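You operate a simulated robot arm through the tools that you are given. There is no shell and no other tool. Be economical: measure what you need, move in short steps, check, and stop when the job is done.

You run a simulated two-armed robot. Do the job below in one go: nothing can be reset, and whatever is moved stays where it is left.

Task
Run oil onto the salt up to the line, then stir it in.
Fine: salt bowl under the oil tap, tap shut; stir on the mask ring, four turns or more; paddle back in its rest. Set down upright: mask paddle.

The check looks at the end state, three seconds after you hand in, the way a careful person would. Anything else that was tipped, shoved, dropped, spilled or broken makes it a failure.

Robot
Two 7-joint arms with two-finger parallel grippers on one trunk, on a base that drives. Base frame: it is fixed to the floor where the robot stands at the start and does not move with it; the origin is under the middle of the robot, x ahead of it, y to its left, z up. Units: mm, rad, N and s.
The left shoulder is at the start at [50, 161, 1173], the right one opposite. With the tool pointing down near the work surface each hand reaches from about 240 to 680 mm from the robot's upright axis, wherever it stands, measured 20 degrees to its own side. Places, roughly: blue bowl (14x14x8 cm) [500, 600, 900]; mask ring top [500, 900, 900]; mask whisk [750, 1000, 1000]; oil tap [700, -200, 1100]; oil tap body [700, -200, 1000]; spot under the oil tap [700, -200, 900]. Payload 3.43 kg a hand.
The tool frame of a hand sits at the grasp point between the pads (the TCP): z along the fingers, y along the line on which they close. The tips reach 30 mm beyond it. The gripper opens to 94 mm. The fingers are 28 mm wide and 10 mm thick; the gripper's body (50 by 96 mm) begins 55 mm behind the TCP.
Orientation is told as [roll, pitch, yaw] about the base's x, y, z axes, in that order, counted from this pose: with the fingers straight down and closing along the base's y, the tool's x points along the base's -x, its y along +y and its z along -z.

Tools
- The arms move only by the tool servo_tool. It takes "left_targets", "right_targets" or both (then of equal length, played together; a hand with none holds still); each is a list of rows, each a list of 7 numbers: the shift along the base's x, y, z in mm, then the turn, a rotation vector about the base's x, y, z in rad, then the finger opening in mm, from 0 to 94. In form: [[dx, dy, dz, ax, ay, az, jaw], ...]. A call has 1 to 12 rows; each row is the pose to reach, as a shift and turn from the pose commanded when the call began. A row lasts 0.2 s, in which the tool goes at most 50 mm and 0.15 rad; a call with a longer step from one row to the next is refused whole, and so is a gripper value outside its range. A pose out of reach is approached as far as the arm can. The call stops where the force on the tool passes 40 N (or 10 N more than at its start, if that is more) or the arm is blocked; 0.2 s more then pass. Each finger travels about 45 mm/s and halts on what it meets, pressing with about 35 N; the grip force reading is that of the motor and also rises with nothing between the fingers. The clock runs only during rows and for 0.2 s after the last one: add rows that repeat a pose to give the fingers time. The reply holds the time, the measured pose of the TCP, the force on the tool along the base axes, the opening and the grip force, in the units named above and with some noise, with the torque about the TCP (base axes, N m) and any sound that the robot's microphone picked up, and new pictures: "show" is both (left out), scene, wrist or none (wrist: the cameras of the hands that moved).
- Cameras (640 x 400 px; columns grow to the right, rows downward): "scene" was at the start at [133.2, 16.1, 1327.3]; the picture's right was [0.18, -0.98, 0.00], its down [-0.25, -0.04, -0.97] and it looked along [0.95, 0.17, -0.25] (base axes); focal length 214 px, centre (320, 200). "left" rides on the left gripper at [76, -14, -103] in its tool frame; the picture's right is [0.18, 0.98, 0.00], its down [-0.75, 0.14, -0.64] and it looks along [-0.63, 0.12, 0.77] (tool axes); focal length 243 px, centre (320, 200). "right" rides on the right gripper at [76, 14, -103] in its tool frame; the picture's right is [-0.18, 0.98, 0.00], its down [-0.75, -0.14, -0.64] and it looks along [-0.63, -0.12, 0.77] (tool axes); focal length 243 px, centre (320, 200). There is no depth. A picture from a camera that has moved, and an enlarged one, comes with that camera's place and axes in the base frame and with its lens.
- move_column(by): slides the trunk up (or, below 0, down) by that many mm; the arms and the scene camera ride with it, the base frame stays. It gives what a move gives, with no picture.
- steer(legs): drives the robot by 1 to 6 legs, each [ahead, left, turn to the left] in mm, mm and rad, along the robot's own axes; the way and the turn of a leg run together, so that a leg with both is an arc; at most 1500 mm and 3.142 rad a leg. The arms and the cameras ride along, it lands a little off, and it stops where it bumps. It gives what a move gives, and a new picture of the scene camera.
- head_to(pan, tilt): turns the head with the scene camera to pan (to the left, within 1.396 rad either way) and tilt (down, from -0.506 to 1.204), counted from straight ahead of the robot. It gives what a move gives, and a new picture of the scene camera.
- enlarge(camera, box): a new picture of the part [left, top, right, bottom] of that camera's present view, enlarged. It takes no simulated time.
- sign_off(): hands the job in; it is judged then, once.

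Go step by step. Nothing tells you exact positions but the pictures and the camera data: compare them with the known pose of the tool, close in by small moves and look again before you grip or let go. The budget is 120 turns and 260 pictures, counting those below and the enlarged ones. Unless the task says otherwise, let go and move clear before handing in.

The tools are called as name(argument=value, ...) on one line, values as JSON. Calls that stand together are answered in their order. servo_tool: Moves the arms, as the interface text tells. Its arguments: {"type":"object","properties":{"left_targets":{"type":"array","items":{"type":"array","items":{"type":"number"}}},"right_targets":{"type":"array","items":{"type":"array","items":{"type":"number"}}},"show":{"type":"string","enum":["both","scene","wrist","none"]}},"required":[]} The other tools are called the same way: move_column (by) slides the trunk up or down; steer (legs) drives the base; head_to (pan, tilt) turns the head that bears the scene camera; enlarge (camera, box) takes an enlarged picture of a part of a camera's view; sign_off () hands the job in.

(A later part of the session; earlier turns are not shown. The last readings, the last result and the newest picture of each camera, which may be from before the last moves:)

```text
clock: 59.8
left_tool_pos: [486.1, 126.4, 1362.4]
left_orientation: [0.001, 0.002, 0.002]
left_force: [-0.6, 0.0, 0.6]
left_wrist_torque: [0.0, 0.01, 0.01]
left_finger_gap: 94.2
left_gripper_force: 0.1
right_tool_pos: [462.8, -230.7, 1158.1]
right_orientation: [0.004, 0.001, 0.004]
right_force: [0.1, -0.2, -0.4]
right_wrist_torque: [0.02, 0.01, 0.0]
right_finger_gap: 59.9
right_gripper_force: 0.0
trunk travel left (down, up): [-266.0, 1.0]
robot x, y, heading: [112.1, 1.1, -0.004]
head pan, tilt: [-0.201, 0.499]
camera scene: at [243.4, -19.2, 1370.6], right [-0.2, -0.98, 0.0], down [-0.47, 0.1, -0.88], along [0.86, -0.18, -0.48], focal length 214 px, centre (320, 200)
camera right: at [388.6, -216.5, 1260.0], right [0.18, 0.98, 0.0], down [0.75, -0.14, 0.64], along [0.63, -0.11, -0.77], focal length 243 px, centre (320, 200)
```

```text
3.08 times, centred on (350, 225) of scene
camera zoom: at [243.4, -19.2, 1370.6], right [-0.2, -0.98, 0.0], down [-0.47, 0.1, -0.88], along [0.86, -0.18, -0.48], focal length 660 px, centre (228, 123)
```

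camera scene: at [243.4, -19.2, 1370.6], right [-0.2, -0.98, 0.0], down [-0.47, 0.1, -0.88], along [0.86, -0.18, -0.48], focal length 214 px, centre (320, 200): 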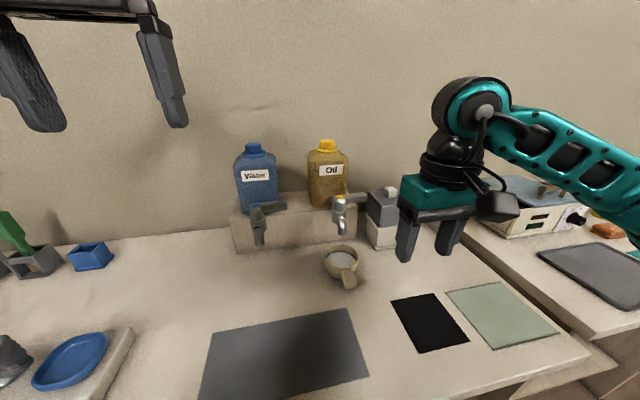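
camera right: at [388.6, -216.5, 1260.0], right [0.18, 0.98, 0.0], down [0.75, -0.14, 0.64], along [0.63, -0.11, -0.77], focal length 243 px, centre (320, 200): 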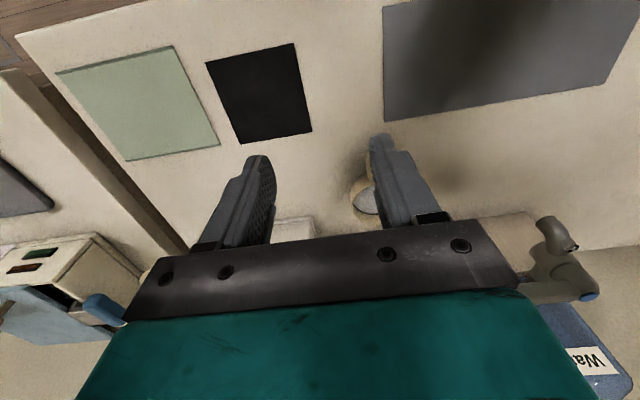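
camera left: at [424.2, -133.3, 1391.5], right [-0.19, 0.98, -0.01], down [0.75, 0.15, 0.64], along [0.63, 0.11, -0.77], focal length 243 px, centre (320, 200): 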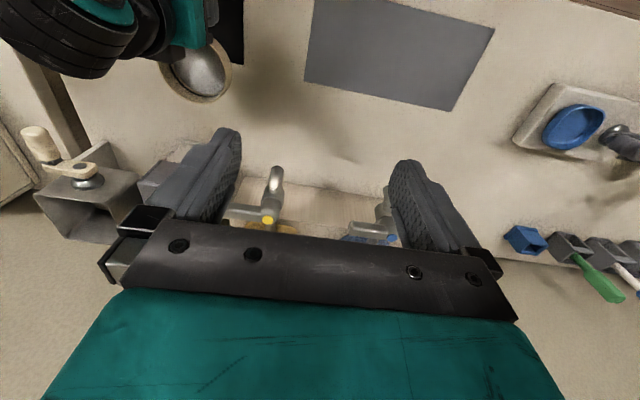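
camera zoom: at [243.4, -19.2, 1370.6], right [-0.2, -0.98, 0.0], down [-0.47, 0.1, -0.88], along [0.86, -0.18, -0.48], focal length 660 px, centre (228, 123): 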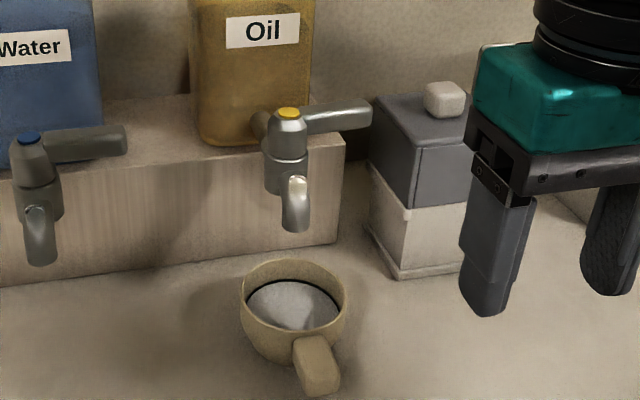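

Tap shut, lever parallel to the water tap's. Next I return to the handle along the same line I left it.

servo_tool(right_targets=[[5, 25, -40, 0, 0, 0, 60], [10, 50, -80, 0, 0, 0, 60], [10, 65, -120, 0, 0, 0, 60], [10, 66, -160, 0, 0, 0, 60], [10, 66, -200, 0, 0, 0, 60], [10, 66, -215, 0, 0, 0, 60], [40, 66, -216, 0, 0, 0, 60], [75, 66, -216, 0, 0, 0, 60], [95, 66, -216, 0, 0, 0, 60]])

```text
clock: 61.8
left_tool_pos: [488.0, 126.6, 1361.7]
left_orientation: [0.0, 0.002, 0.003]
left_force: [0.8, 0.7, -0.7]
left_wrist_torque: [-0.01, 0.03, -0.02]
left_finger_gap: 94.3
left_gripper_force: 0.0
right_tool_pos: [557.6, -165.8, 941.8]
right_orientation: [0.003, 0.0, 0.004]
right_force: [-0.6, -0.2, -0.7]
right_wrist_torque: [-0.03, 0.02, 0.03]
right_finger_gap: 60.0
right_gripper_force: 0.0
trunk travel left (down, up): [-266.0, 1.0]
robot x, y, heading: [109.8, -0.7, 0.001]
head pan, tilt: [-0.201, 0.499]
camera scene: at [243.4, -19.1, 1370.6], right [-0.2, -0.98, 0.0], down [-0.47, 0.1, -0.88], along [0.86, -0.18, -0.48], focal length 214 px, centre (320, 200)
camera right: at [482.7, -152.2, 1043.5], right [0.18, 0.98, 0.0], down [0.75, -0.14, 0.64], along [0.63, -0.11, -0.77], focal length 243 px, centre (320, 200)
```

scene: 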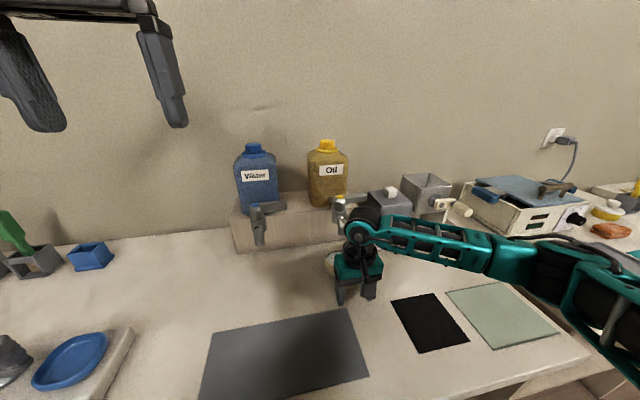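
right: 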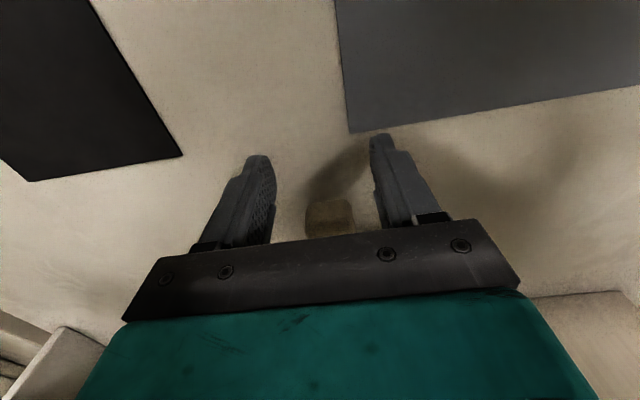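

Handle is centred between the fingers. Advance 38 mm, close, lift gently, and back out.

servo_tool(right_targets=[[20, 1, 0, 0, 0, 0, 60], [38, 1, 0, 0, 0, 0, 60], [38, 1, 0, 0, 0, 0, 44], [38, 1, 0, 0, 0, 0, 34], [38, 1, 0, 0, 0, 0, 20], [38, 1, 0, 0, 0, 0, 20], [38, 1, 0, 0, 0, 0, 20], [38, 1, 4, 0, 0, 0, 20], [38, 1, 9, 0, 0, 0, 20], [38, 1, 14, 0, 0, 0, 20], [38, 1, 16, 0, 0, 0, 20]])

```text
clock: 64.2
left_tool_pos: [487.9, 125.9, 1363.1]
left_orientation: [0.002, 0.003, -0.001]
left_force: [0.5, 0.3, 0.5]
left_wrist_torque: [0.02, 0.03, 0.03]
left_finger_gap: 93.7
left_gripper_force: 0.2
right_tool_pos: [597.3, -165.1, 957.3]
right_orientation: [0.003, 0.0, 0.004]
right_force: [0.3, -1.2, -3.2]
right_wrist_torque: [0.04, 0.17, -0.02]
right_finger_gap: 34.0
right_gripper_force: 35.1
trunk travel left (down, up): [-266.0, 1.0]
robot x, y, heading: [113.4, 0.3, -0.001]
head pan, tilt: [-0.201, 0.499]
camera scene: at [243.6, -19.3, 1370.5], right [-0.2, -0.98, 0.0], down [-0.47, 0.1, -0.88], along [0.86, -0.18, -0.48], focal length 214 px, centre (320, 200)
camera right: at [521.9, -150.2, 1060.2], right [0.18, 0.98, 0.0], down [0.75, -0.14, 0.64], along [0.63, -0.11, -0.77], focal length 243 px, centre (320, 200)
```

scene: 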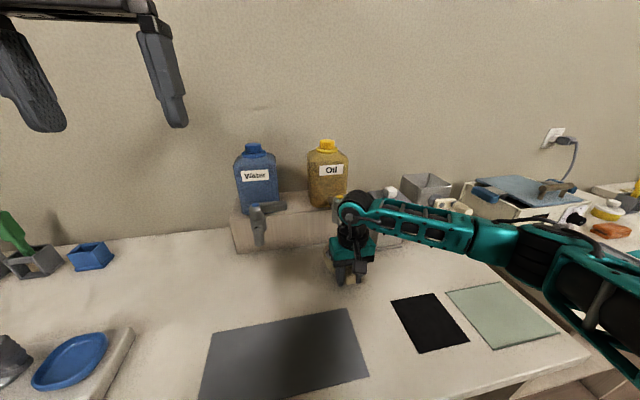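
right: 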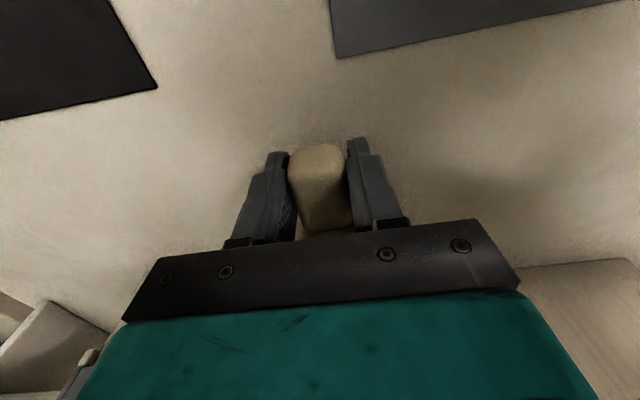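

Bowl held. Retracting gently, then lifting a little.

servo_tool(right_targets=[[-8, 0, 0, 0, 0, 0, 20], [-24, 0, 0, 0, 0, 0, 20], [-44, 0, 4, 0, 0, 0, 20], [-66, 0, 10, 0, 0, 0, 20], [-88, 0, 18, 0, 0, 0, 20], [-110, 0, 28, 0, 0, 0, 20], [-132, 0, 40, 0, 0, 0, 20], [-152, 0, 54, 0, 0, 0, 20], [-168, 0, 66, 0, 0, 0, 20], [-178, 0, 76, 0, 0, 0, 20], [-182, 0, 80, 0, 0, 0, 20]], show="none")

steer(legs=[[-130, 0, 0]])

```text
clock: 66.6
left_tool_pos: [487.4, 126.4, 1363.1]
left_orientation: [0.0, 0.003, 0.002]
left_force: [0.0, 0.2, 0.3]
left_wrist_torque: [-0.01, -0.02, 0.02]
left_finger_gap: 94.2
left_gripper_force: 0.0
right_tool_pos: [415.1, -164.9, 1037.5]
right_orientation: [0.004, -0.002, 0.002]
right_force: [-0.1, 0.3, -2.9]
right_wrist_torque: [0.0, 0.21, 0.01]
right_finger_gap: 34.0
right_gripper_force: 34.9
trunk travel left (down, up): [-266.0, 1.0]
robot x, y, heading: [113.0, -2.0, -0.005]
head pan, tilt: [-0.201, 0.499]
```

```text
clock: 67.9
left_tool_pos: [357.2, 126.7, 1362.4]
left_orientation: [-0.001, 0.002, 0.002]
left_force: [0.5, 0.5, 0.0]
left_wrist_torque: [0.0, -0.01, 0.02]
left_finger_gap: 94.1
left_gripper_force: 0.1
right_tool_pos: [286.2, -164.0, 1037.5]
right_orientation: [0.003, -0.001, 0.005]
right_force: [-0.3, -0.3, -3.4]
right_wrist_torque: [0.02, 0.16, 0.03]
right_finger_gap: 34.0
right_gripper_force: 35.5
trunk travel left (down, up): [-266.0, 1.0]
robot x, y, heading: [-15.1, -2.1, 0.003]
head pan, tilt: [-0.201, 0.499]
camera scene: at [113.3, -19.0, 1370.7], right [-0.2, -0.98, 0.0], down [-0.47, 0.1, -0.88], along [0.86, -0.17, -0.48], focal length 214 px, centre (320, 200)
```

scene: 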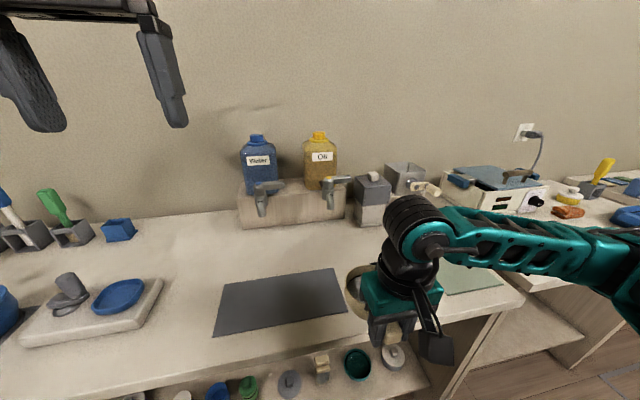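

Driving left toward the mask ring with the bowl carried off the table's front.

steer(legs=[[0, 450, 0], [0, 350, 0]])

head_to(pan=0.25, tilt=0.5)

```text
clock: 72.5
left_tool_pos: [356.6, 923.1, 1362.1]
left_orientation: [0.0, 0.002, 0.0]
left_force: [0.3, -0.9, 0.4]
left_wrist_torque: [-0.01, -0.01, 0.04]
left_finger_gap: 94.1
left_gripper_force: 0.1
right_tool_pos: [284.2, 630.9, 1038.5]
right_orientation: [0.003, 0.0, 0.001]
right_force: [0.4, -0.1, -3.2]
right_wrist_torque: [-0.01, 0.2, 0.0]
right_finger_gap: 34.0
right_gripper_force: 34.8
trunk travel left (down, up): [-266.0, 1.0]
robot x, y, heading: [-15.2, 797.8, -0.005]
head pan, tilt: [-0.201, 0.499]
camera scene: at [112.4, 778.0, 1370.6], right [-0.2, -0.98, 0.0], down [-0.47, 0.1, -0.88], along [0.86, -0.18, -0.48], focal length 214 px, centre (320, 200)
```

scene: 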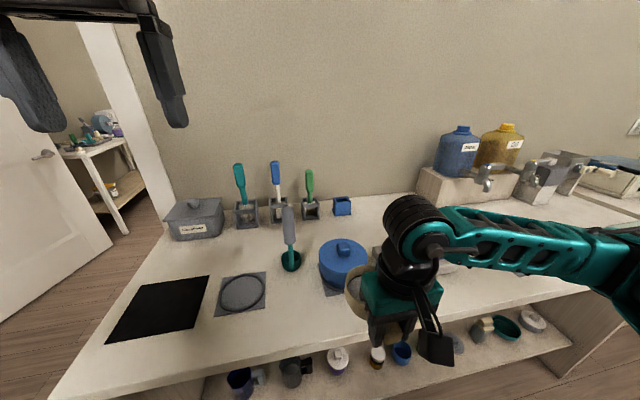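

```text
clock: 73.4
left_tool_pos: [357.5, 921.6, 1362.5]
left_orientation: [0.001, 0.001, -0.002]
left_force: [0.0, 0.0, -0.3]
left_wrist_torque: [-0.01, -0.03, -0.01]
left_finger_gap: 94.0
left_gripper_force: 0.1
right_tool_pos: [284.6, 631.9, 1037.1]
right_orientation: [0.005, -0.003, 0.002]
right_force: [0.4, 0.4, -3.6]
right_wrist_torque: [0.02, 0.2, 0.01]
right_finger_gap: 34.2
right_gripper_force: 35.0
trunk travel left (down, up): [-266.0, 1.0]
robot x, y, heading: [-15.1, 794.9, -0.006]
head pan, tilt: [0.25, 0.499]
camera scene: at [111.6, 818.1, 1370.6], right [0.24, -0.97, 0.0], down [-0.46, -0.12, -0.88], along [0.85, 0.21, -0.48], focal length 214 px, centre (320, 200)
```

scene: 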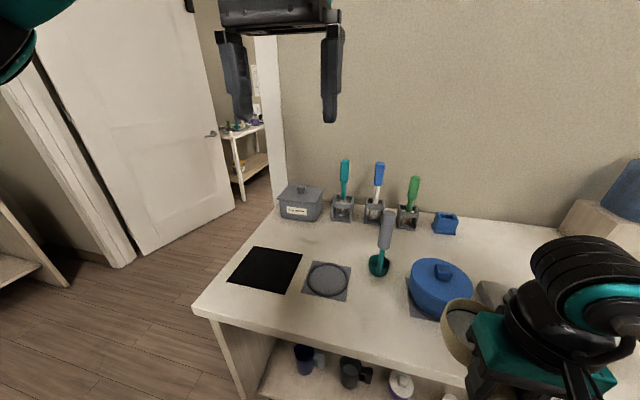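

enlarge(camera="scene", box=[270, 145, 480, 300])

enlarge(camera="scene", box=[325, 150, 435, 235])

enlarge(camera="scene", box=[355, 205, 405, 285])

```text
2.58 times, centred on (375, 222) of scene
camera zoom: at [111.6, 818.1, 1370.6], right [0.24, -0.97, 0.0], down [-0.46, -0.12, -0.88], along [0.85, 0.21, -0.48], focal length 554 px, centre (178, 142)
```

zoom: 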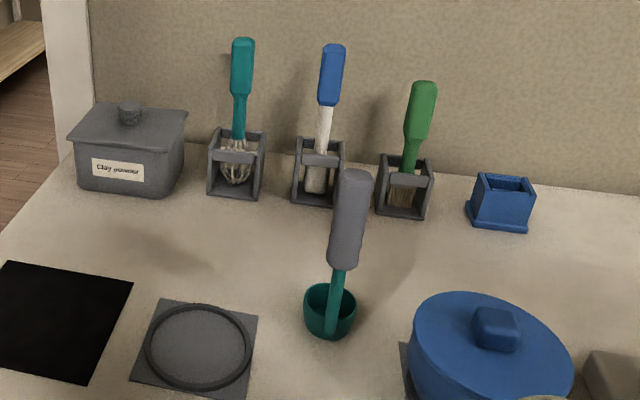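

```text
4.71 times, centred on (380, 192) of scene
camera zoom: at [111.6, 818.1, 1370.6], right [0.24, -0.97, 0.0], down [-0.46, -0.12, -0.88], along [0.85, 0.21, -0.48], focal length 1009 px, centre (38, 235)
```

zoom: 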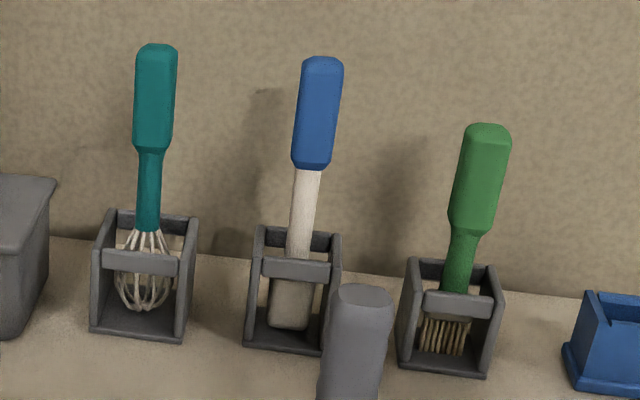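

```text
5.00 times, centred on (380, 245) of scene
camera zoom: at [111.6, 818.1, 1370.6], right [0.24, -0.97, 0.0], down [-0.46, -0.12, -0.88], along [0.85, 0.21, -0.48], focal length 1072 px, centre (20, -25)
```

zoom: 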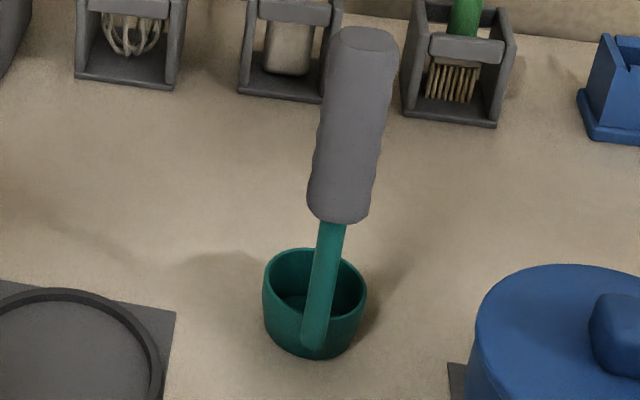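

The middle rest holds the blue-handled flat paddle, with the whisk left of it and the brush right, at about [820, 785]; the ring is at about [516, 892]. I'll drive 110 mm further left, clear the left hand, and bring the bowl over the ring.

steer(legs=[[0, 110, 0]])

servo_tool(left_targets=[[-10, 40, 0, 0, 0, 0, 94], [-20, 80, 0, 0, 0, 0, 94], [-30, 110, 0, 0, 0, 0, 94]], show="none")

servo_tool(right_targets=[[5, 10, 0, 0, 0, 0, 20], [10, 30, 0, 0, 0, 0, 20], [15, 55, 0, 0, 0, 0, 20], [20, 80, 0, 0, 0, 0, 20], [25, 105, 0, 0, 0, 0, 20], [30, 125, 0, 0, 0, 0, 20], [45, 138, 0, 0, 0, 0, 20], [65, 145, 0, 0, 0, 0, 20], [85, 148, 0, 0, 0, 0, 20], [105, 148, 0, 0, 0, 0, 20], [118, 148, 0, 0, 0, 0, 20], [124, 148, 0, 0, 0, 0, 20]])

```text
clock: 74.6
left_tool_pos: [356.5, 1032.4, 1362.6]
left_orientation: [-0.001, 0.002, -0.001]
left_force: [0.2, 0.3, 0.4]
left_wrist_torque: [-0.04, 0.0, 0.0]
left_finger_gap: 93.9
left_gripper_force: 0.0
right_tool_pos: [285.7, 741.0, 1037.4]
right_orientation: [0.002, 0.0, 0.004]
right_force: [0.0, -0.1, -3.5]
right_wrist_torque: [-0.03, 0.18, 0.0]
right_finger_gap: 34.0
right_gripper_force: 35.2
trunk travel left (down, up): [-266.0, 1.0]
robot x, y, heading: [-18.6, 903.1, 0.002]
head pan, tilt: [0.25, 0.499]
camera scene: at [111.9, 928.1, 1370.5], right [0.24, -0.97, 0.0], down [-0.46, -0.12, -0.88], along [0.85, 0.21, -0.48], focal length 214 px, centre (320, 200)
```

scene: 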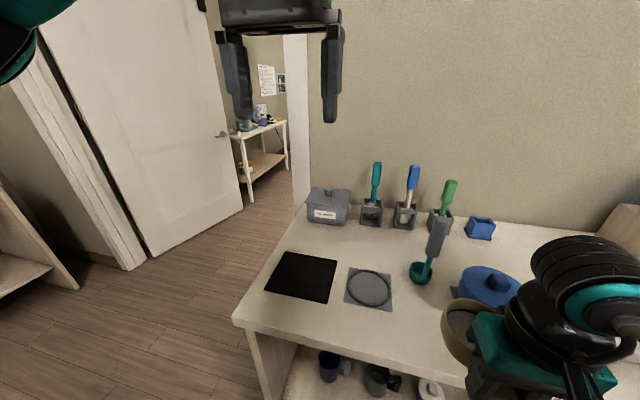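

```text
clock: 75.4
left_tool_pos: [328.4, 1142.3, 1363.7]
left_orientation: [0.0, 0.002, -0.001]
left_force: [-0.1, 0.2, 0.5]
left_wrist_torque: [-0.02, 0.01, 0.01]
left_finger_gap: 94.1
left_gripper_force: 0.1
right_tool_pos: [284.2, 740.8, 1038.0]
right_orientation: [0.004, 0.0, 0.002]
right_force: [-0.6, 0.5, -3.7]
right_wrist_torque: [0.01, 0.18, 0.04]
right_finger_gap: 34.0
right_gripper_force: 34.9
trunk travel left (down, up): [-266.0, 1.0]
robot x, y, heading: [-17.6, 906.1, 0.001]
head pan, tilt: [0.25, 0.499]
```

```text
clock: 78.0
left_tool_pos: [328.4, 1140.8, 1364.5]
left_orientation: [0.001, 0.001, 0.0]
left_force: [-0.2, 0.2, 0.0]
left_wrist_torque: [0.02, 0.0, 0.0]
left_finger_gap: 93.9
left_gripper_force: 0.0
right_tool_pos: [408.9, 888.7, 1036.2]
right_orientation: [0.003, 0.0, 0.002]
right_force: [-0.3, -0.4, -3.4]
right_wrist_torque: [-0.01, 0.18, 0.03]
right_finger_gap: 34.0
right_gripper_force: 35.5
trunk travel left (down, up): [-266.0, 1.0]
robot x, y, heading: [-21.1, 906.9, 0.0]
head pan, tilt: [0.25, 0.499]
camera scene: at [112.0, 927.3, 1370.5], right [0.24, -0.97, 0.0], down [-0.46, -0.12, -0.88], along [0.85, 0.21, -0.48], focal length 214 px, centre (320, 200)
camera right: at [334.1, 903.1, 1139.7], right [0.18, 0.98, 0.0], down [0.75, -0.14, 0.64], along [0.63, -0.11, -0.77], focal length 243 px, centre (320, 200)
```

scene: 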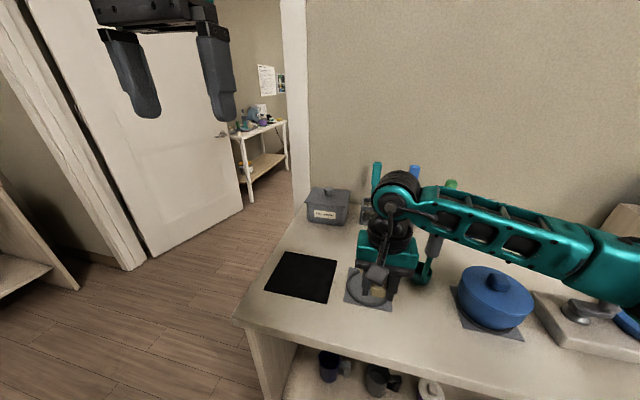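
right: 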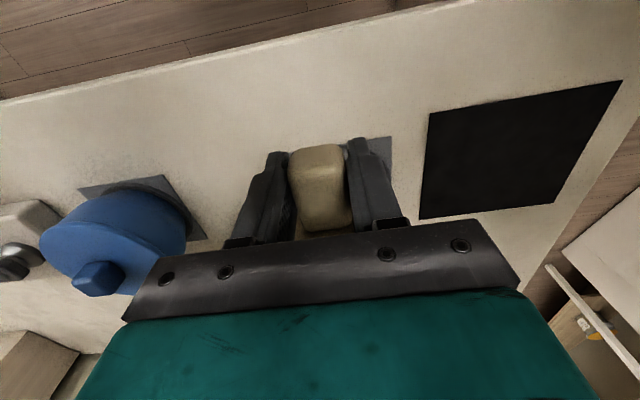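

servo_tool(right_targets=[[12, 1, -8, 0, 0, 0, 20], [26, 3, -20, 0, 0, 0, 20], [38, 4, -34, 0, 0, 0, 20], [42, 4, -48, 0, 0, 0, 20], [42, 4, -60, 0, 0, 0, 20], [42, 4, -70, 0, 0, 0, 20]], show="wrist")

head_to(pan=0.0, tilt=0.8)

enlarge(camera="scene", box=[270, 80, 410, 220])

```text
clock: 79.4
left_tool_pos: [329.4, 1141.1, 1365.2]
left_orientation: [0.0, 0.002, 0.0]
left_force: [-0.1, 0.6, 0.2]
left_wrist_torque: [0.03, 0.01, 0.0]
left_finger_gap: 93.8
left_gripper_force: 0.1
right_tool_pos: [451.4, 891.3, 967.0]
right_orientation: [0.003, -0.002, 0.003]
right_force: [-0.4, -0.3, -3.7]
right_wrist_torque: [0.02, 0.16, 0.02]
right_finger_gap: 34.0
right_gripper_force: 35.1
trunk travel left (down, up): [-266.0, 1.0]
robot x, y, heading: [-20.4, 904.2, -0.003]
head pan, tilt: [0.25, 0.499]
camera right: at [375.8, 907.0, 1070.2], right [0.18, 0.98, 0.0], down [0.75, -0.14, 0.64], along [0.63, -0.11, -0.77], focal length 243 px, centre (320, 200)
```

right: 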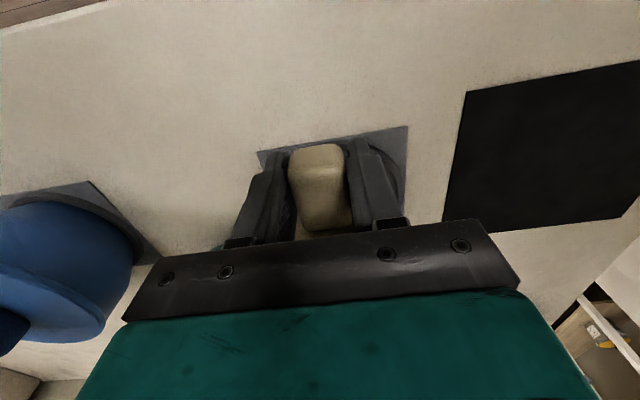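

```text
clock: 80.2
left_tool_pos: [329.2, 1141.8, 1364.2]
left_orientation: [-0.001, 0.003, -0.001]
left_force: [-0.8, 0.5, -0.4]
left_wrist_torque: [-0.03, 0.0, 0.02]
left_finger_gap: 94.0
left_gripper_force: 0.1
right_tool_pos: [450.9, 891.4, 968.1]
right_orientation: [0.003, 0.001, 0.002]
right_force: [-1.3, 0.3, -2.8]
right_wrist_torque: [0.0, 0.21, -0.01]
right_finger_gap: 34.1
right_gripper_force: 35.2
trunk travel left (down, up): [-266.0, 1.0]
robot x, y, heading: [-17.4, 902.4, -0.002]
head pan, tilt: [0.0, 0.799]
camera scene: at [104.4, 904.9, 1344.6], right [0.0, -1.0, 0.0], down [-0.72, 0.0, -0.7], along [0.7, 0.0, -0.72], focal length 214 px, centre (320, 200)
```

scene: 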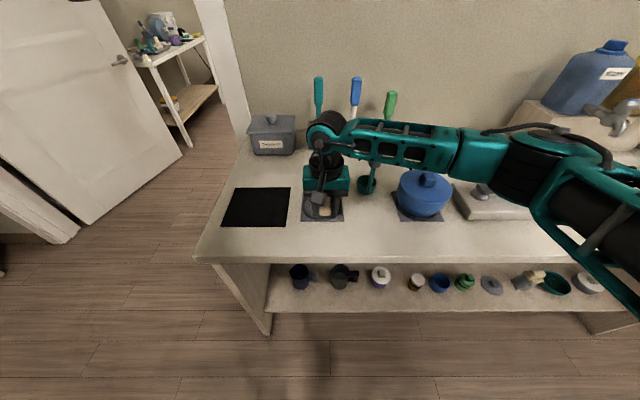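

```text
2.86 times, centred on (340, 150) of scene
camera zoom: at [104.4, 904.9, 1344.6], right [0.0, -1.0, 0.0], down [-0.72, 0.0, -0.7], along [0.7, 0.0, -0.72], focal length 613 px, centre (263, 343)
```

zoom: 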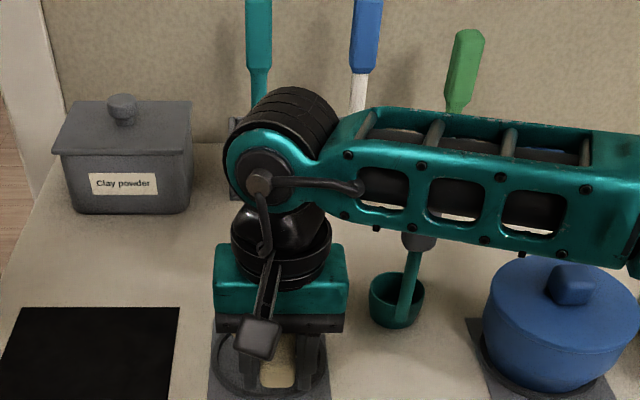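

The mat under the ring centres at about [514, 899]; I'll shift 7 mm left and set the bowl down gently.

servo_tool(right_targets=[[2, 4, -3, 0, 0, 0, 20], [3, 7, -9, 0, 0, 0, 20], [3, 7, -14, 0, 0, 0, 20], [3, 7, -18, 0, 0, 0, 20], [3, 7, -21, 0, 0, 0, 20]], show="none")

```text
clock: 81.4
left_tool_pos: [328.7, 1141.1, 1365.2]
left_orientation: [-0.002, 0.001, -0.001]
left_force: [0.6, 0.0, 0.1]
left_wrist_torque: [-0.03, 0.0, 0.02]
left_finger_gap: 93.9
left_gripper_force: 0.0
right_tool_pos: [453.9, 899.8, 945.2]
right_orientation: [0.003, 0.002, 0.003]
right_force: [-0.3, -0.4, -3.4]
right_wrist_torque: [-0.03, 0.22, 0.0]
right_finger_gap: 34.0
right_gripper_force: 35.2
trunk travel left (down, up): [-266.0, 1.0]
robot x, y, heading: [-20.3, 903.8, -0.004]
head pan, tilt: [0.0, 0.799]
```

servo_tool(right_targets=[[0, 0, -2, 0, 0, 0, 20], [0, 0, -3, 0, 0, 0, 20], [0, 0, -4, 0, 0, 0, 20]], show="none")

```text
clock: 82.2
left_tool_pos: [327.4, 1142.3, 1365.4]
left_orientation: [0.0, 0.0, -0.001]
left_force: [0.4, -0.3, 0.3]
left_wrist_torque: [-0.01, 0.03, -0.02]
left_finger_gap: 93.8
left_gripper_force: 0.1
right_tool_pos: [454.1, 898.7, 944.0]
right_orientation: [0.004, -0.004, 0.002]
right_force: [-4.7, -0.8, 6.4]
right_wrist_torque: [-0.25, -0.68, -0.19]
right_finger_gap: 34.2
right_gripper_force: 34.8
trunk travel left (down, up): [-266.0, 1.0]
robot x, y, heading: [-21.3, 907.7, -0.001]
head pan, tilt: [0.0, 0.799]
```

servo_tool(right_targets=[[0, 0, 2, 0, 0, 0, 20], [0, 0, 2, 0, 0, 0, 34], [0, 0, 2, 0, 0, 0, 44], [0, 0, 2, 0, 0, 0, 60], [0, 0, 2, 0, 0, 0, 60], [-20, 0, 2, 0, 0, 0, 60], [-50, 0, 2, 0, 0, 0, 60], [-85, 0, 5, 0, 0, 0, 60], [-105, -20, 40, 0, 0, 0, 60], [-110, -55, 70, 0, 0, 0, 60], [-110, -95, 90, 0, 0, 0, 60]], show="scene")

enlarge(camera="scene", box=[280, 150, 380, 240])

enlarge(camera="right", box=[300, 60, 600, 250])

```text
clock: 84.6
left_tool_pos: [327.8, 1140.4, 1365.4]
left_orientation: [0.001, 0.002, 0.002]
left_force: [0.2, 0.5, 0.4]
left_wrist_torque: [0.0, 0.01, 0.0]
left_finger_gap: 93.8
left_gripper_force: 0.0
right_tool_pos: [345.5, 805.5, 1032.5]
right_orientation: [0.004, 0.0, 0.003]
right_force: [0.0, -0.4, -0.7]
right_wrist_torque: [-0.01, -0.02, -0.03]
right_finger_gap: 60.2
right_gripper_force: 0.0
trunk travel left (down, up): [-266.0, 1.0]
robot x, y, heading: [-17.8, 906.6, 0.0]
head pan, tilt: [0.0, 0.799]
camera scene: at [103.7, 903.9, 1344.7], right [0.0, -1.0, 0.0], down [-0.72, 0.0, -0.7], along [0.7, 0.0, -0.72], focal length 214 px, centre (320, 200)
```

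scene: 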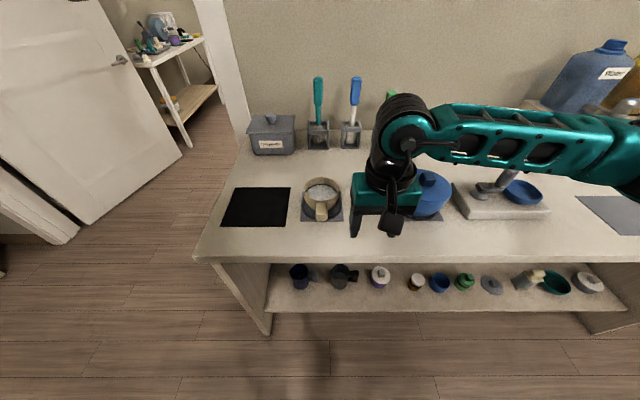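

```text
4.44 times, centred on (330, 195) of scene
camera zoom: at [103.7, 903.9, 1344.7], right [0.0, -1.0, 0.0], down [-0.72, 0.0, -0.7], along [0.7, 0.0, -0.72], focal length 953 px, centre (276, 222)
```

zoom: 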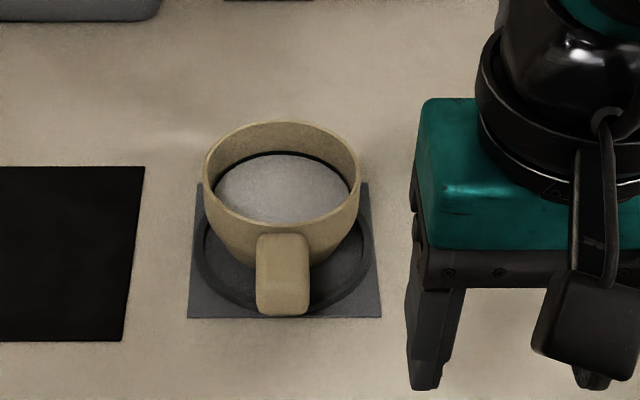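

```text
2.11 times, centred on (450, 155) of right
camera zoom: at [269.2, 819.6, 1135.2], right [0.18, 0.98, 0.0], down [0.75, -0.14, 0.64], along [0.63, -0.11, -0.77], focal length 511 px, centre (46, 295)
```

zoom: 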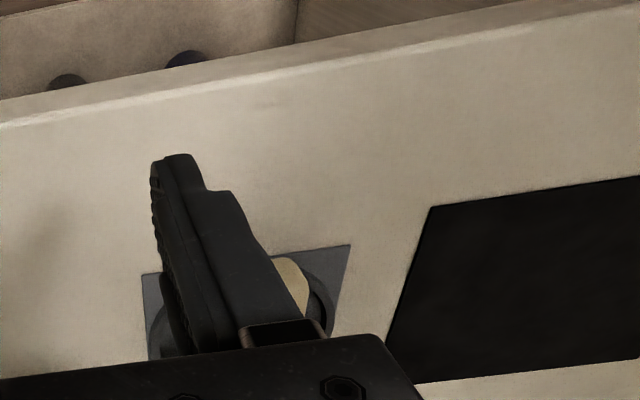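

The bowl is upright, centred on the ring at about [514, 899]. Now raise the hand and drive forward to reach the paddle.

servo_tool(right_targets=[[0, -5, 45, 0, 0, 0, 60], [0, -5, 90, 0, 0, 0, 60], [0, -5, 130, 0, 0, 0, 60], [0, -5, 165, 0, 0, 0, 60]], show="none")

steer(legs=[[115, 0, 0]])

head_to(pan=-0.1, tilt=0.45)

enlarge(camera="scene", box=[260, 80, 420, 220])

```text
clock: 85.6
left_tool_pos: [328.9, 1141.9, 1365.3]
left_orientation: [0.0, 0.002, 0.0]
left_force: [-0.1, 0.3, 0.4]
left_wrist_torque: [0.0, -0.02, -0.01]
left_finger_gap: 94.0
left_gripper_force: 0.0
right_tool_pos: [344.5, 799.3, 1197.3]
right_orientation: [0.001, 0.0, 0.001]
right_force: [0.8, 0.6, 0.6]
right_wrist_torque: [0.03, 0.02, 0.01]
right_finger_gap: 59.9
right_gripper_force: 0.1
trunk travel left (down, up): [-266.0, 1.0]
robot x, y, heading: [-20.0, 903.1, -0.003]
head pan, tilt: [0.0, 0.799]
```

```text
clock: 86.8
left_tool_pos: [443.5, 1140.3, 1365.4]
left_orientation: [0.002, 0.004, -0.002]
left_force: [0.6, 0.2, -0.4]
left_wrist_torque: [0.0, 0.05, 0.01]
left_finger_gap: 94.1
left_gripper_force: 0.0
right_tool_pos: [458.6, 798.2, 1196.3]
right_orientation: [0.003, -0.001, 0.0]
right_force: [-0.3, -0.5, 0.5]
right_wrist_torque: [-0.04, 0.02, -0.02]
right_finger_gap: 60.1
right_gripper_force: 0.0
trunk travel left (down, up): [-266.0, 1.0]
robot x, y, heading: [97.1, 906.0, 0.001]
head pan, tilt: [0.0, 0.799]
camera scene: at [219.3, 904.3, 1344.5], right [0.0, -1.0, 0.0], down [-0.72, 0.0, -0.7], along [0.7, 0.0, -0.72], focal length 214 px, centre (320, 200)
```

scene: 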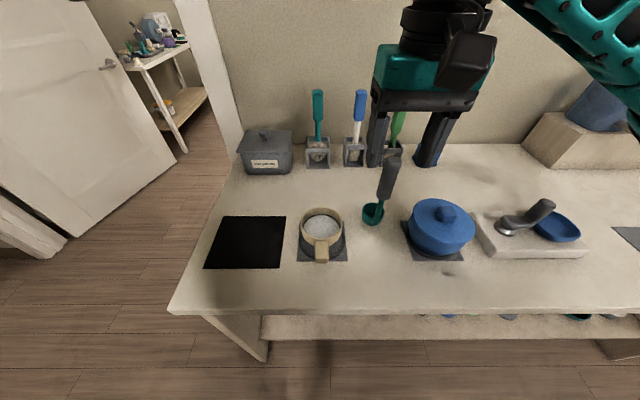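

```text
clock: 87.6
left_tool_pos: [443.7, 1139.9, 1365.2]
left_orientation: [0.0, 0.001, -0.001]
left_force: [0.9, -0.1, 0.0]
left_wrist_torque: [-0.01, -0.04, 0.05]
left_finger_gap: 94.0
left_gripper_force: 0.2
right_tool_pos: [459.6, 797.2, 1197.2]
right_orientation: [0.004, -0.001, 0.0]
right_force: [-1.1, 0.8, 0.0]
right_wrist_torque: [-0.01, 0.02, 0.03]
right_finger_gap: 60.1
right_gripper_force: 0.0
trunk travel left (down, up): [-266.0, 1.0]
robot x, y, heading: [95.9, 906.1, -0.002]
head pan, tilt: [-0.099, 0.45]
camera scene: at [229.2, 895.1, 1375.0], right [-0.1, -0.99, 0.0], down [-0.43, 0.04, -0.9], along [0.9, -0.09, -0.44], focal length 214 px, centre (320, 200)
```

scene: 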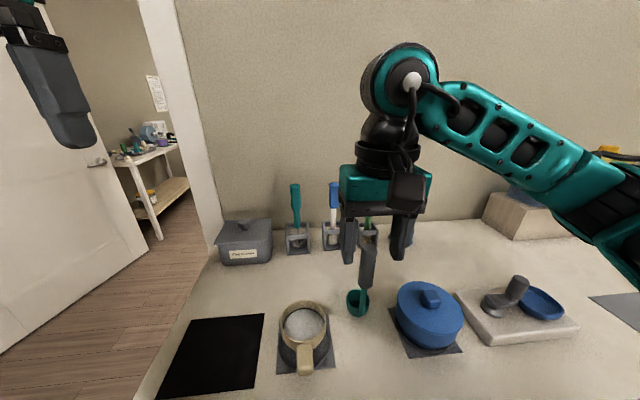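

```text
2.86 times, centred on (340, 150) of scene
camera zoom: at [229.2, 895.1, 1375.0], right [-0.1, -0.99, 0.0], down [-0.43, 0.04, -0.9], along [0.9, -0.09, -0.44], focal length 613 px, centre (263, 343)
```

zoom: 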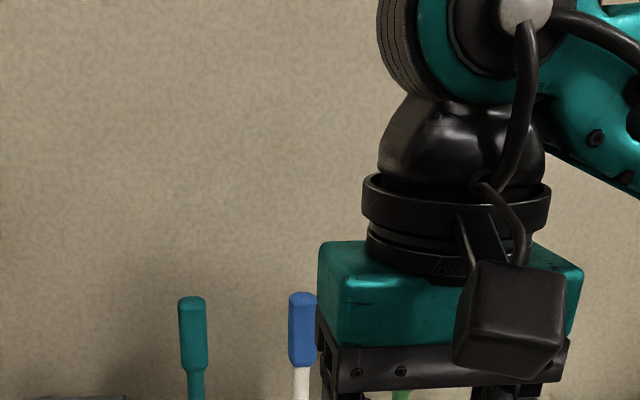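

The paddle handle is around [845, 786], top z≈1117. I'll tilt the right hand forward 0.6 rad above the ladle's height and look through the wrist camera.

servo_tool(right_targets=[[20, -3, 5, 0, -0.15, 0, 70], [50, -6, 10, 0, -0.3, 0, 70], [85, -8, 10, 0, -0.45, 0, 70], [120, -10, 10, 0, -0.6, 0, 70], [160, -10, 5, 0, -0.6, 0, 70], [200, -10, 0, 0, -0.6, 0, 70], [200, -10, 0, 0, -0.6, 0, 70]])

```text
clock: 89.2
left_tool_pos: [442.6, 1140.9, 1365.0]
left_orientation: [0.001, 0.002, -0.002]
left_force: [0.1, -0.3, 1.0]
left_wrist_torque: [-0.03, -0.02, 0.02]
left_finger_gap: 94.3
left_gripper_force: 0.1
right_tool_pos: [656.6, 788.4, 1196.6]
right_orientation: [0.002, -0.602, 0.002]
right_force: [-0.9, -0.4, 0.6]
right_wrist_torque: [-0.01, 0.01, 0.0]
right_finger_gap: 70.0
right_gripper_force: 0.0
trunk travel left (down, up): [-266.0, 1.0]
robot x, y, heading: [95.4, 904.4, -0.002]
head pan, tilt: [-0.099, 0.45]
camera scene: at [228.8, 895.0, 1375.1], right [-0.1, -0.99, 0.0], down [-0.43, 0.04, -0.9], along [0.9, -0.09, -0.43], focal length 214 px, centre (320, 200)
camera right: at [537.0, 803.0, 1236.6], right [0.15, 0.98, 0.11], down [0.26, -0.14, 0.96], along [0.95, -0.12, -0.28], focal length 243 px, centre (320, 200)
```

scene: 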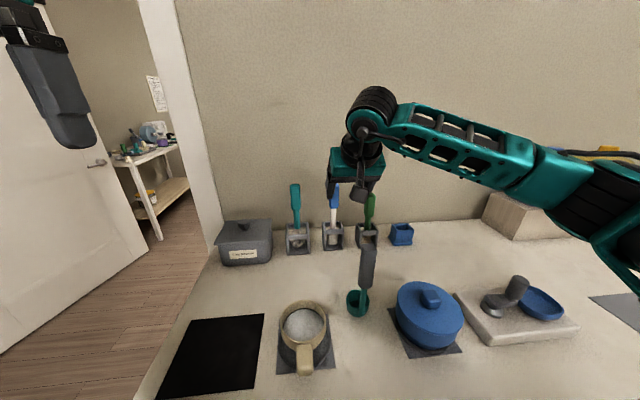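
right: 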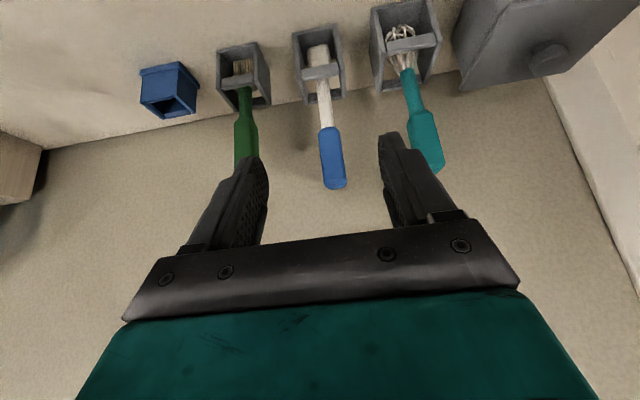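

The wrist camera shows the blue handle between the fingers. Approaching further.

servo_tool(right_targets=[[40, -2, -10, 0, 0, 0, 70], [80, -3, -25, 0, 0, 0, 70], [110, -3, -40, 0, 0, 0, 70], [125, -3, -55, 0, 0, 0, 70], [125, -3, -55, 0, 0, 0, 70]])

enlarge(camera="scene", box=[280, 150, 420, 260])

```text
clock: 90.4
left_tool_pos: [443.0, 1140.6, 1365.1]
left_orientation: [0.001, 0.002, -0.001]
left_force: [-1.1, 0.4, 0.6]
left_wrist_torque: [-0.01, 0.01, 0.0]
left_finger_gap: 94.1
left_gripper_force: 0.2
right_tool_pos: [782.7, 785.6, 1140.4]
right_orientation: [0.004, -0.601, 0.002]
right_force: [0.3, -0.3, 0.4]
right_wrist_torque: [0.01, 0.0, 0.02]
right_finger_gap: 69.9
right_gripper_force: 0.1
trunk travel left (down, up): [-266.0, 1.0]
robot x, y, heading: [98.3, 903.9, 0.002]
head pan, tilt: [-0.099, 0.45]
camera scene: at [229.0, 895.1, 1375.1], right [-0.1, -0.99, 0.0], down [-0.43, 0.04, -0.9], along [0.9, -0.09, -0.44], focal length 214 px, centre (320, 200)
camera right: at [662.7, 799.4, 1183.3], right [0.15, 0.98, 0.11], down [0.26, -0.14, 0.96], along [0.95, -0.11, -0.28], focal length 243 px, centre (320, 200)
```

scene: 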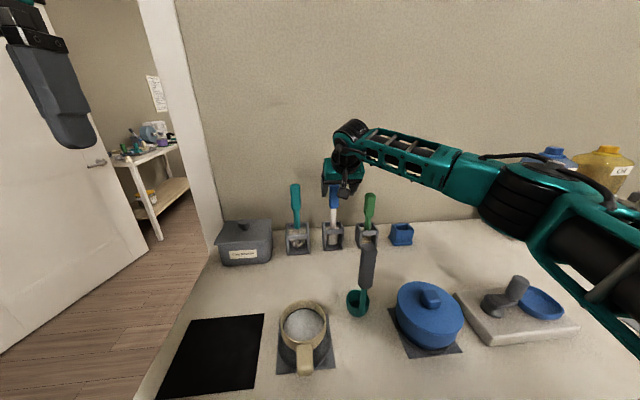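
right: 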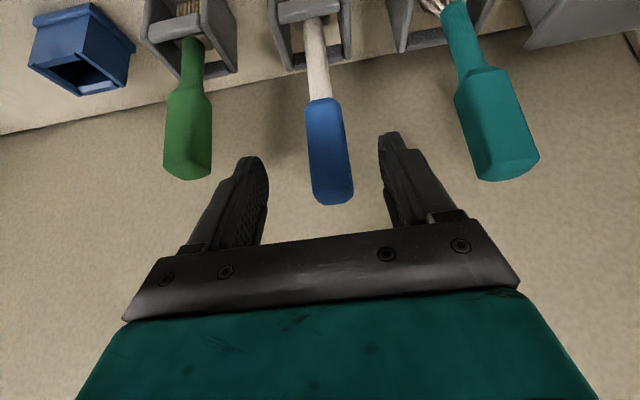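

```text
3.64 times, centred on (350, 205) of scene
camera zoom: at [229.0, 895.1, 1375.1], right [-0.1, -0.99, 0.0], down [-0.43, 0.04, -0.9], along [0.9, -0.09, -0.44], focal length 780 px, centre (211, 182)
```

zoom: 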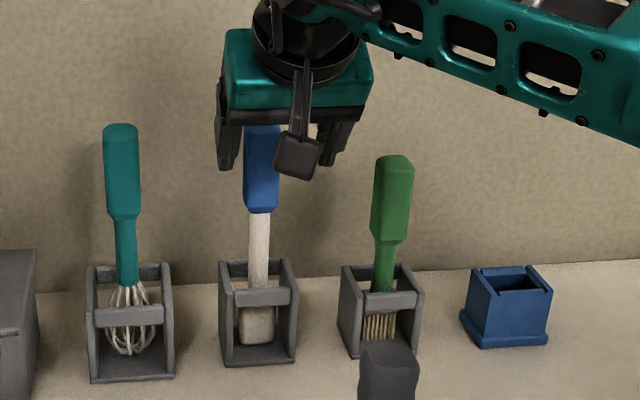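

servo_tool(right_targets=[[15, 1, -14, 0, 0, 0, 70], [31, 1, -28, 0, 0, 0, 70], [47, 1, -42, 0, 0, 0, 70], [47, 1, -42, 0, 0, 0, 60], [47, 1, -42, 0, 0, 0, 50], [47, 1, -42, 0, 0, 0, 46]])

enlarge(camera="scene", box=[280, 150, 420, 260])

```text
clock: 91.8
left_tool_pos: [442.6, 1142.5, 1364.0]
left_orientation: [0.001, 0.002, -0.001]
left_force: [-0.4, -0.4, 0.6]
left_wrist_torque: [0.0, 0.02, -0.04]
left_finger_gap: 93.9
left_gripper_force: 0.0
right_tool_pos: [830.8, 784.3, 1099.0]
right_orientation: [0.004, -0.6, 0.001]
right_force: [0.3, 0.4, 0.0]
right_wrist_torque: [-0.04, -0.01, -0.02]
right_finger_gap: 45.9
right_gripper_force: 0.0
trunk travel left (down, up): [-266.0, 1.0]
robot x, y, heading: [92.1, 901.4, -0.005]
head pan, tilt: [-0.099, 0.45]
camera scene: at [229.0, 895.0, 1375.1], right [-0.1, -0.99, 0.0], down [-0.43, 0.04, -0.9], along [0.9, -0.09, -0.44], focal length 214 px, centre (320, 200)
camera right: at [711.4, 799.5, 1141.0], right [0.15, 0.98, 0.11], down [0.26, -0.14, 0.96], along [0.95, -0.12, -0.28], focal length 243 px, centre (320, 200)
```

scene: 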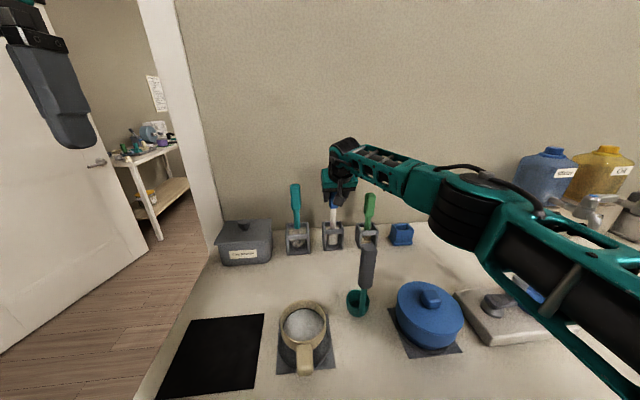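
right: 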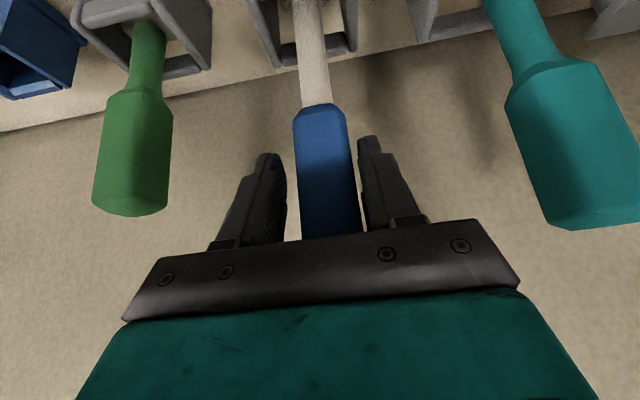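

```text
3.64 times, centred on (350, 205) of scene
camera zoom: at [229.0, 895.0, 1375.1], right [-0.1, -0.99, 0.0], down [-0.43, 0.04, -0.9], along [0.9, -0.09, -0.44], focal length 780 px, centre (211, 182)
```

zoom: 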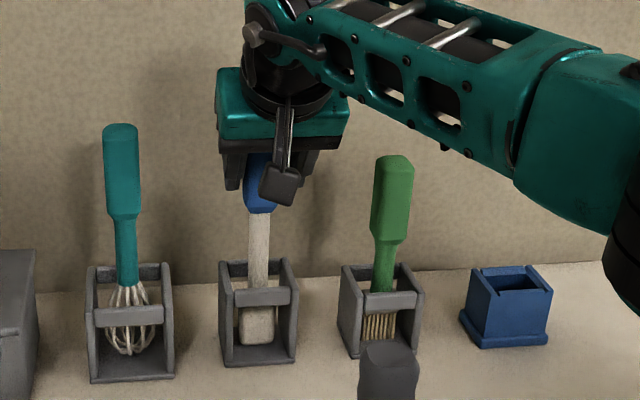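

servo_tool(right_targets=[[-5, 2, 0, 0, 0, 0, 46], [-5, 3, 0, 0, 0, 0, 36], [-5, 3, 0, 0, 0, 0, 24], [-5, 3, 0, 0, 0, 0, 15], [-5, 3, 0, 0, 0, 0, 15], [-5, 3, 0, 0, 0, 0, 15]], show="wrist")

enlarge(camera="scene", box=[280, 150, 420, 260])

```text
clock: 93.2
left_tool_pos: [442.7, 1140.3, 1364.7]
left_orientation: [-0.001, 0.0, -0.001]
left_force: [-0.5, 0.3, -0.3]
left_wrist_torque: [-0.01, 0.07, -0.03]
left_finger_gap: 94.0
left_gripper_force: 0.1
right_tool_pos: [826.8, 788.5, 1099.9]
right_orientation: [0.004, -0.6, 0.0]
right_force: [-0.1, 0.4, -0.3]
right_wrist_torque: [-0.02, 0.01, -0.01]
right_finger_gap: 33.6
right_gripper_force: 35.2
trunk travel left (down, up): [-266.0, 1.0]
robot x, y, heading: [95.7, 905.6, -0.005]
head pan, tilt: [-0.099, 0.45]
camera right: at [706.0, 803.0, 1141.1], right [0.15, 0.98, 0.11], down [0.26, -0.14, 0.96], along [0.95, -0.12, -0.28], focal length 243 px, centre (320, 200)
```

right: 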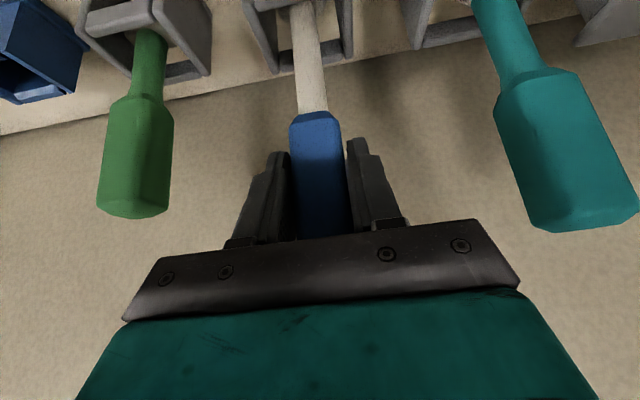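

```text
3.64 times, centred on (350, 205) of scene
camera zoom: at [229.2, 895.1, 1375.0], right [-0.1, -0.99, 0.0], down [-0.43, 0.04, -0.9], along [0.9, -0.09, -0.44], focal length 780 px, centre (211, 182)
```

zoom: 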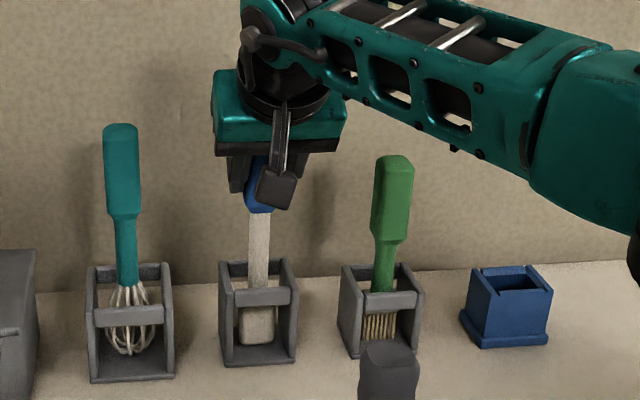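

servo_tool(right_targets=[[0, 0, 8, 0, 0, 0, 15], [0, 0, 20, 0, 0, 0, 15], [0, 0, 35, 0, 0, 0, 15], [0, 0, 55, 0, 0, 0, 15], [0, 0, 75, 0, 0, 0, 15], [0, 0, 85, 0, 0, 0, 15]], show="wrist")

enlarge(camera="scene", box=[280, 130, 420, 260])

```text
clock: 94.6
left_tool_pos: [442.1, 1140.4, 1365.5]
left_orientation: [0.0, 0.001, -0.001]
left_force: [0.1, -0.4, 0.5]
left_wrist_torque: [0.01, 0.02, 0.01]
left_finger_gap: 94.2
left_gripper_force: 0.0
right_tool_pos: [826.2, 789.5, 1183.1]
right_orientation: [0.003, -0.6, -0.001]
right_force: [0.1, 0.2, 0.1]
right_wrist_torque: [0.0, 0.0, -0.01]
right_finger_gap: 33.2
right_gripper_force: 34.8
trunk travel left (down, up): [-266.0, 1.0]
robot x, y, heading: [95.1, 905.2, -0.0]
head pan, tilt: [-0.099, 0.45]
camera right: at [706.1, 803.8, 1226.3], right [0.15, 0.98, 0.11], down [0.26, -0.14, 0.96], along [0.95, -0.12, -0.28], focal length 243 px, centre (320, 200)
```

right: 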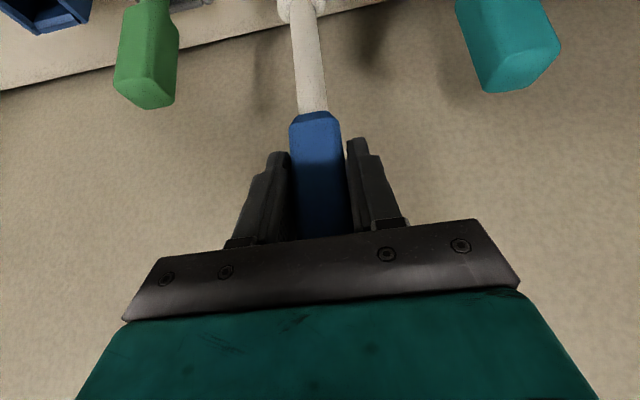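

```text
3.08 times, centred on (350, 195) of scene
camera zoom: at [229.1, 895.1, 1375.0], right [-0.1, -0.99, 0.0], down [-0.43, 0.04, -0.9], along [0.9, -0.09, -0.44], focal length 660 px, centre (228, 215)
```

zoom: 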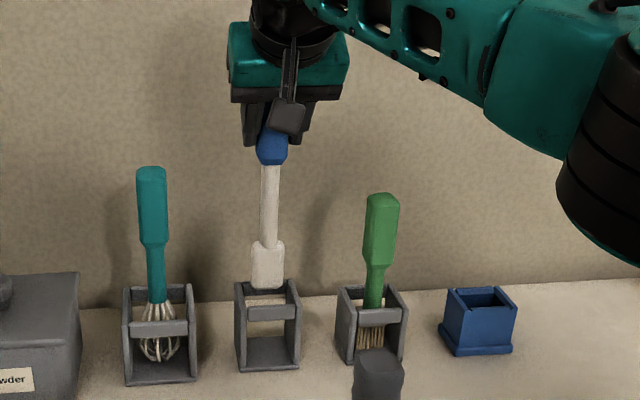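

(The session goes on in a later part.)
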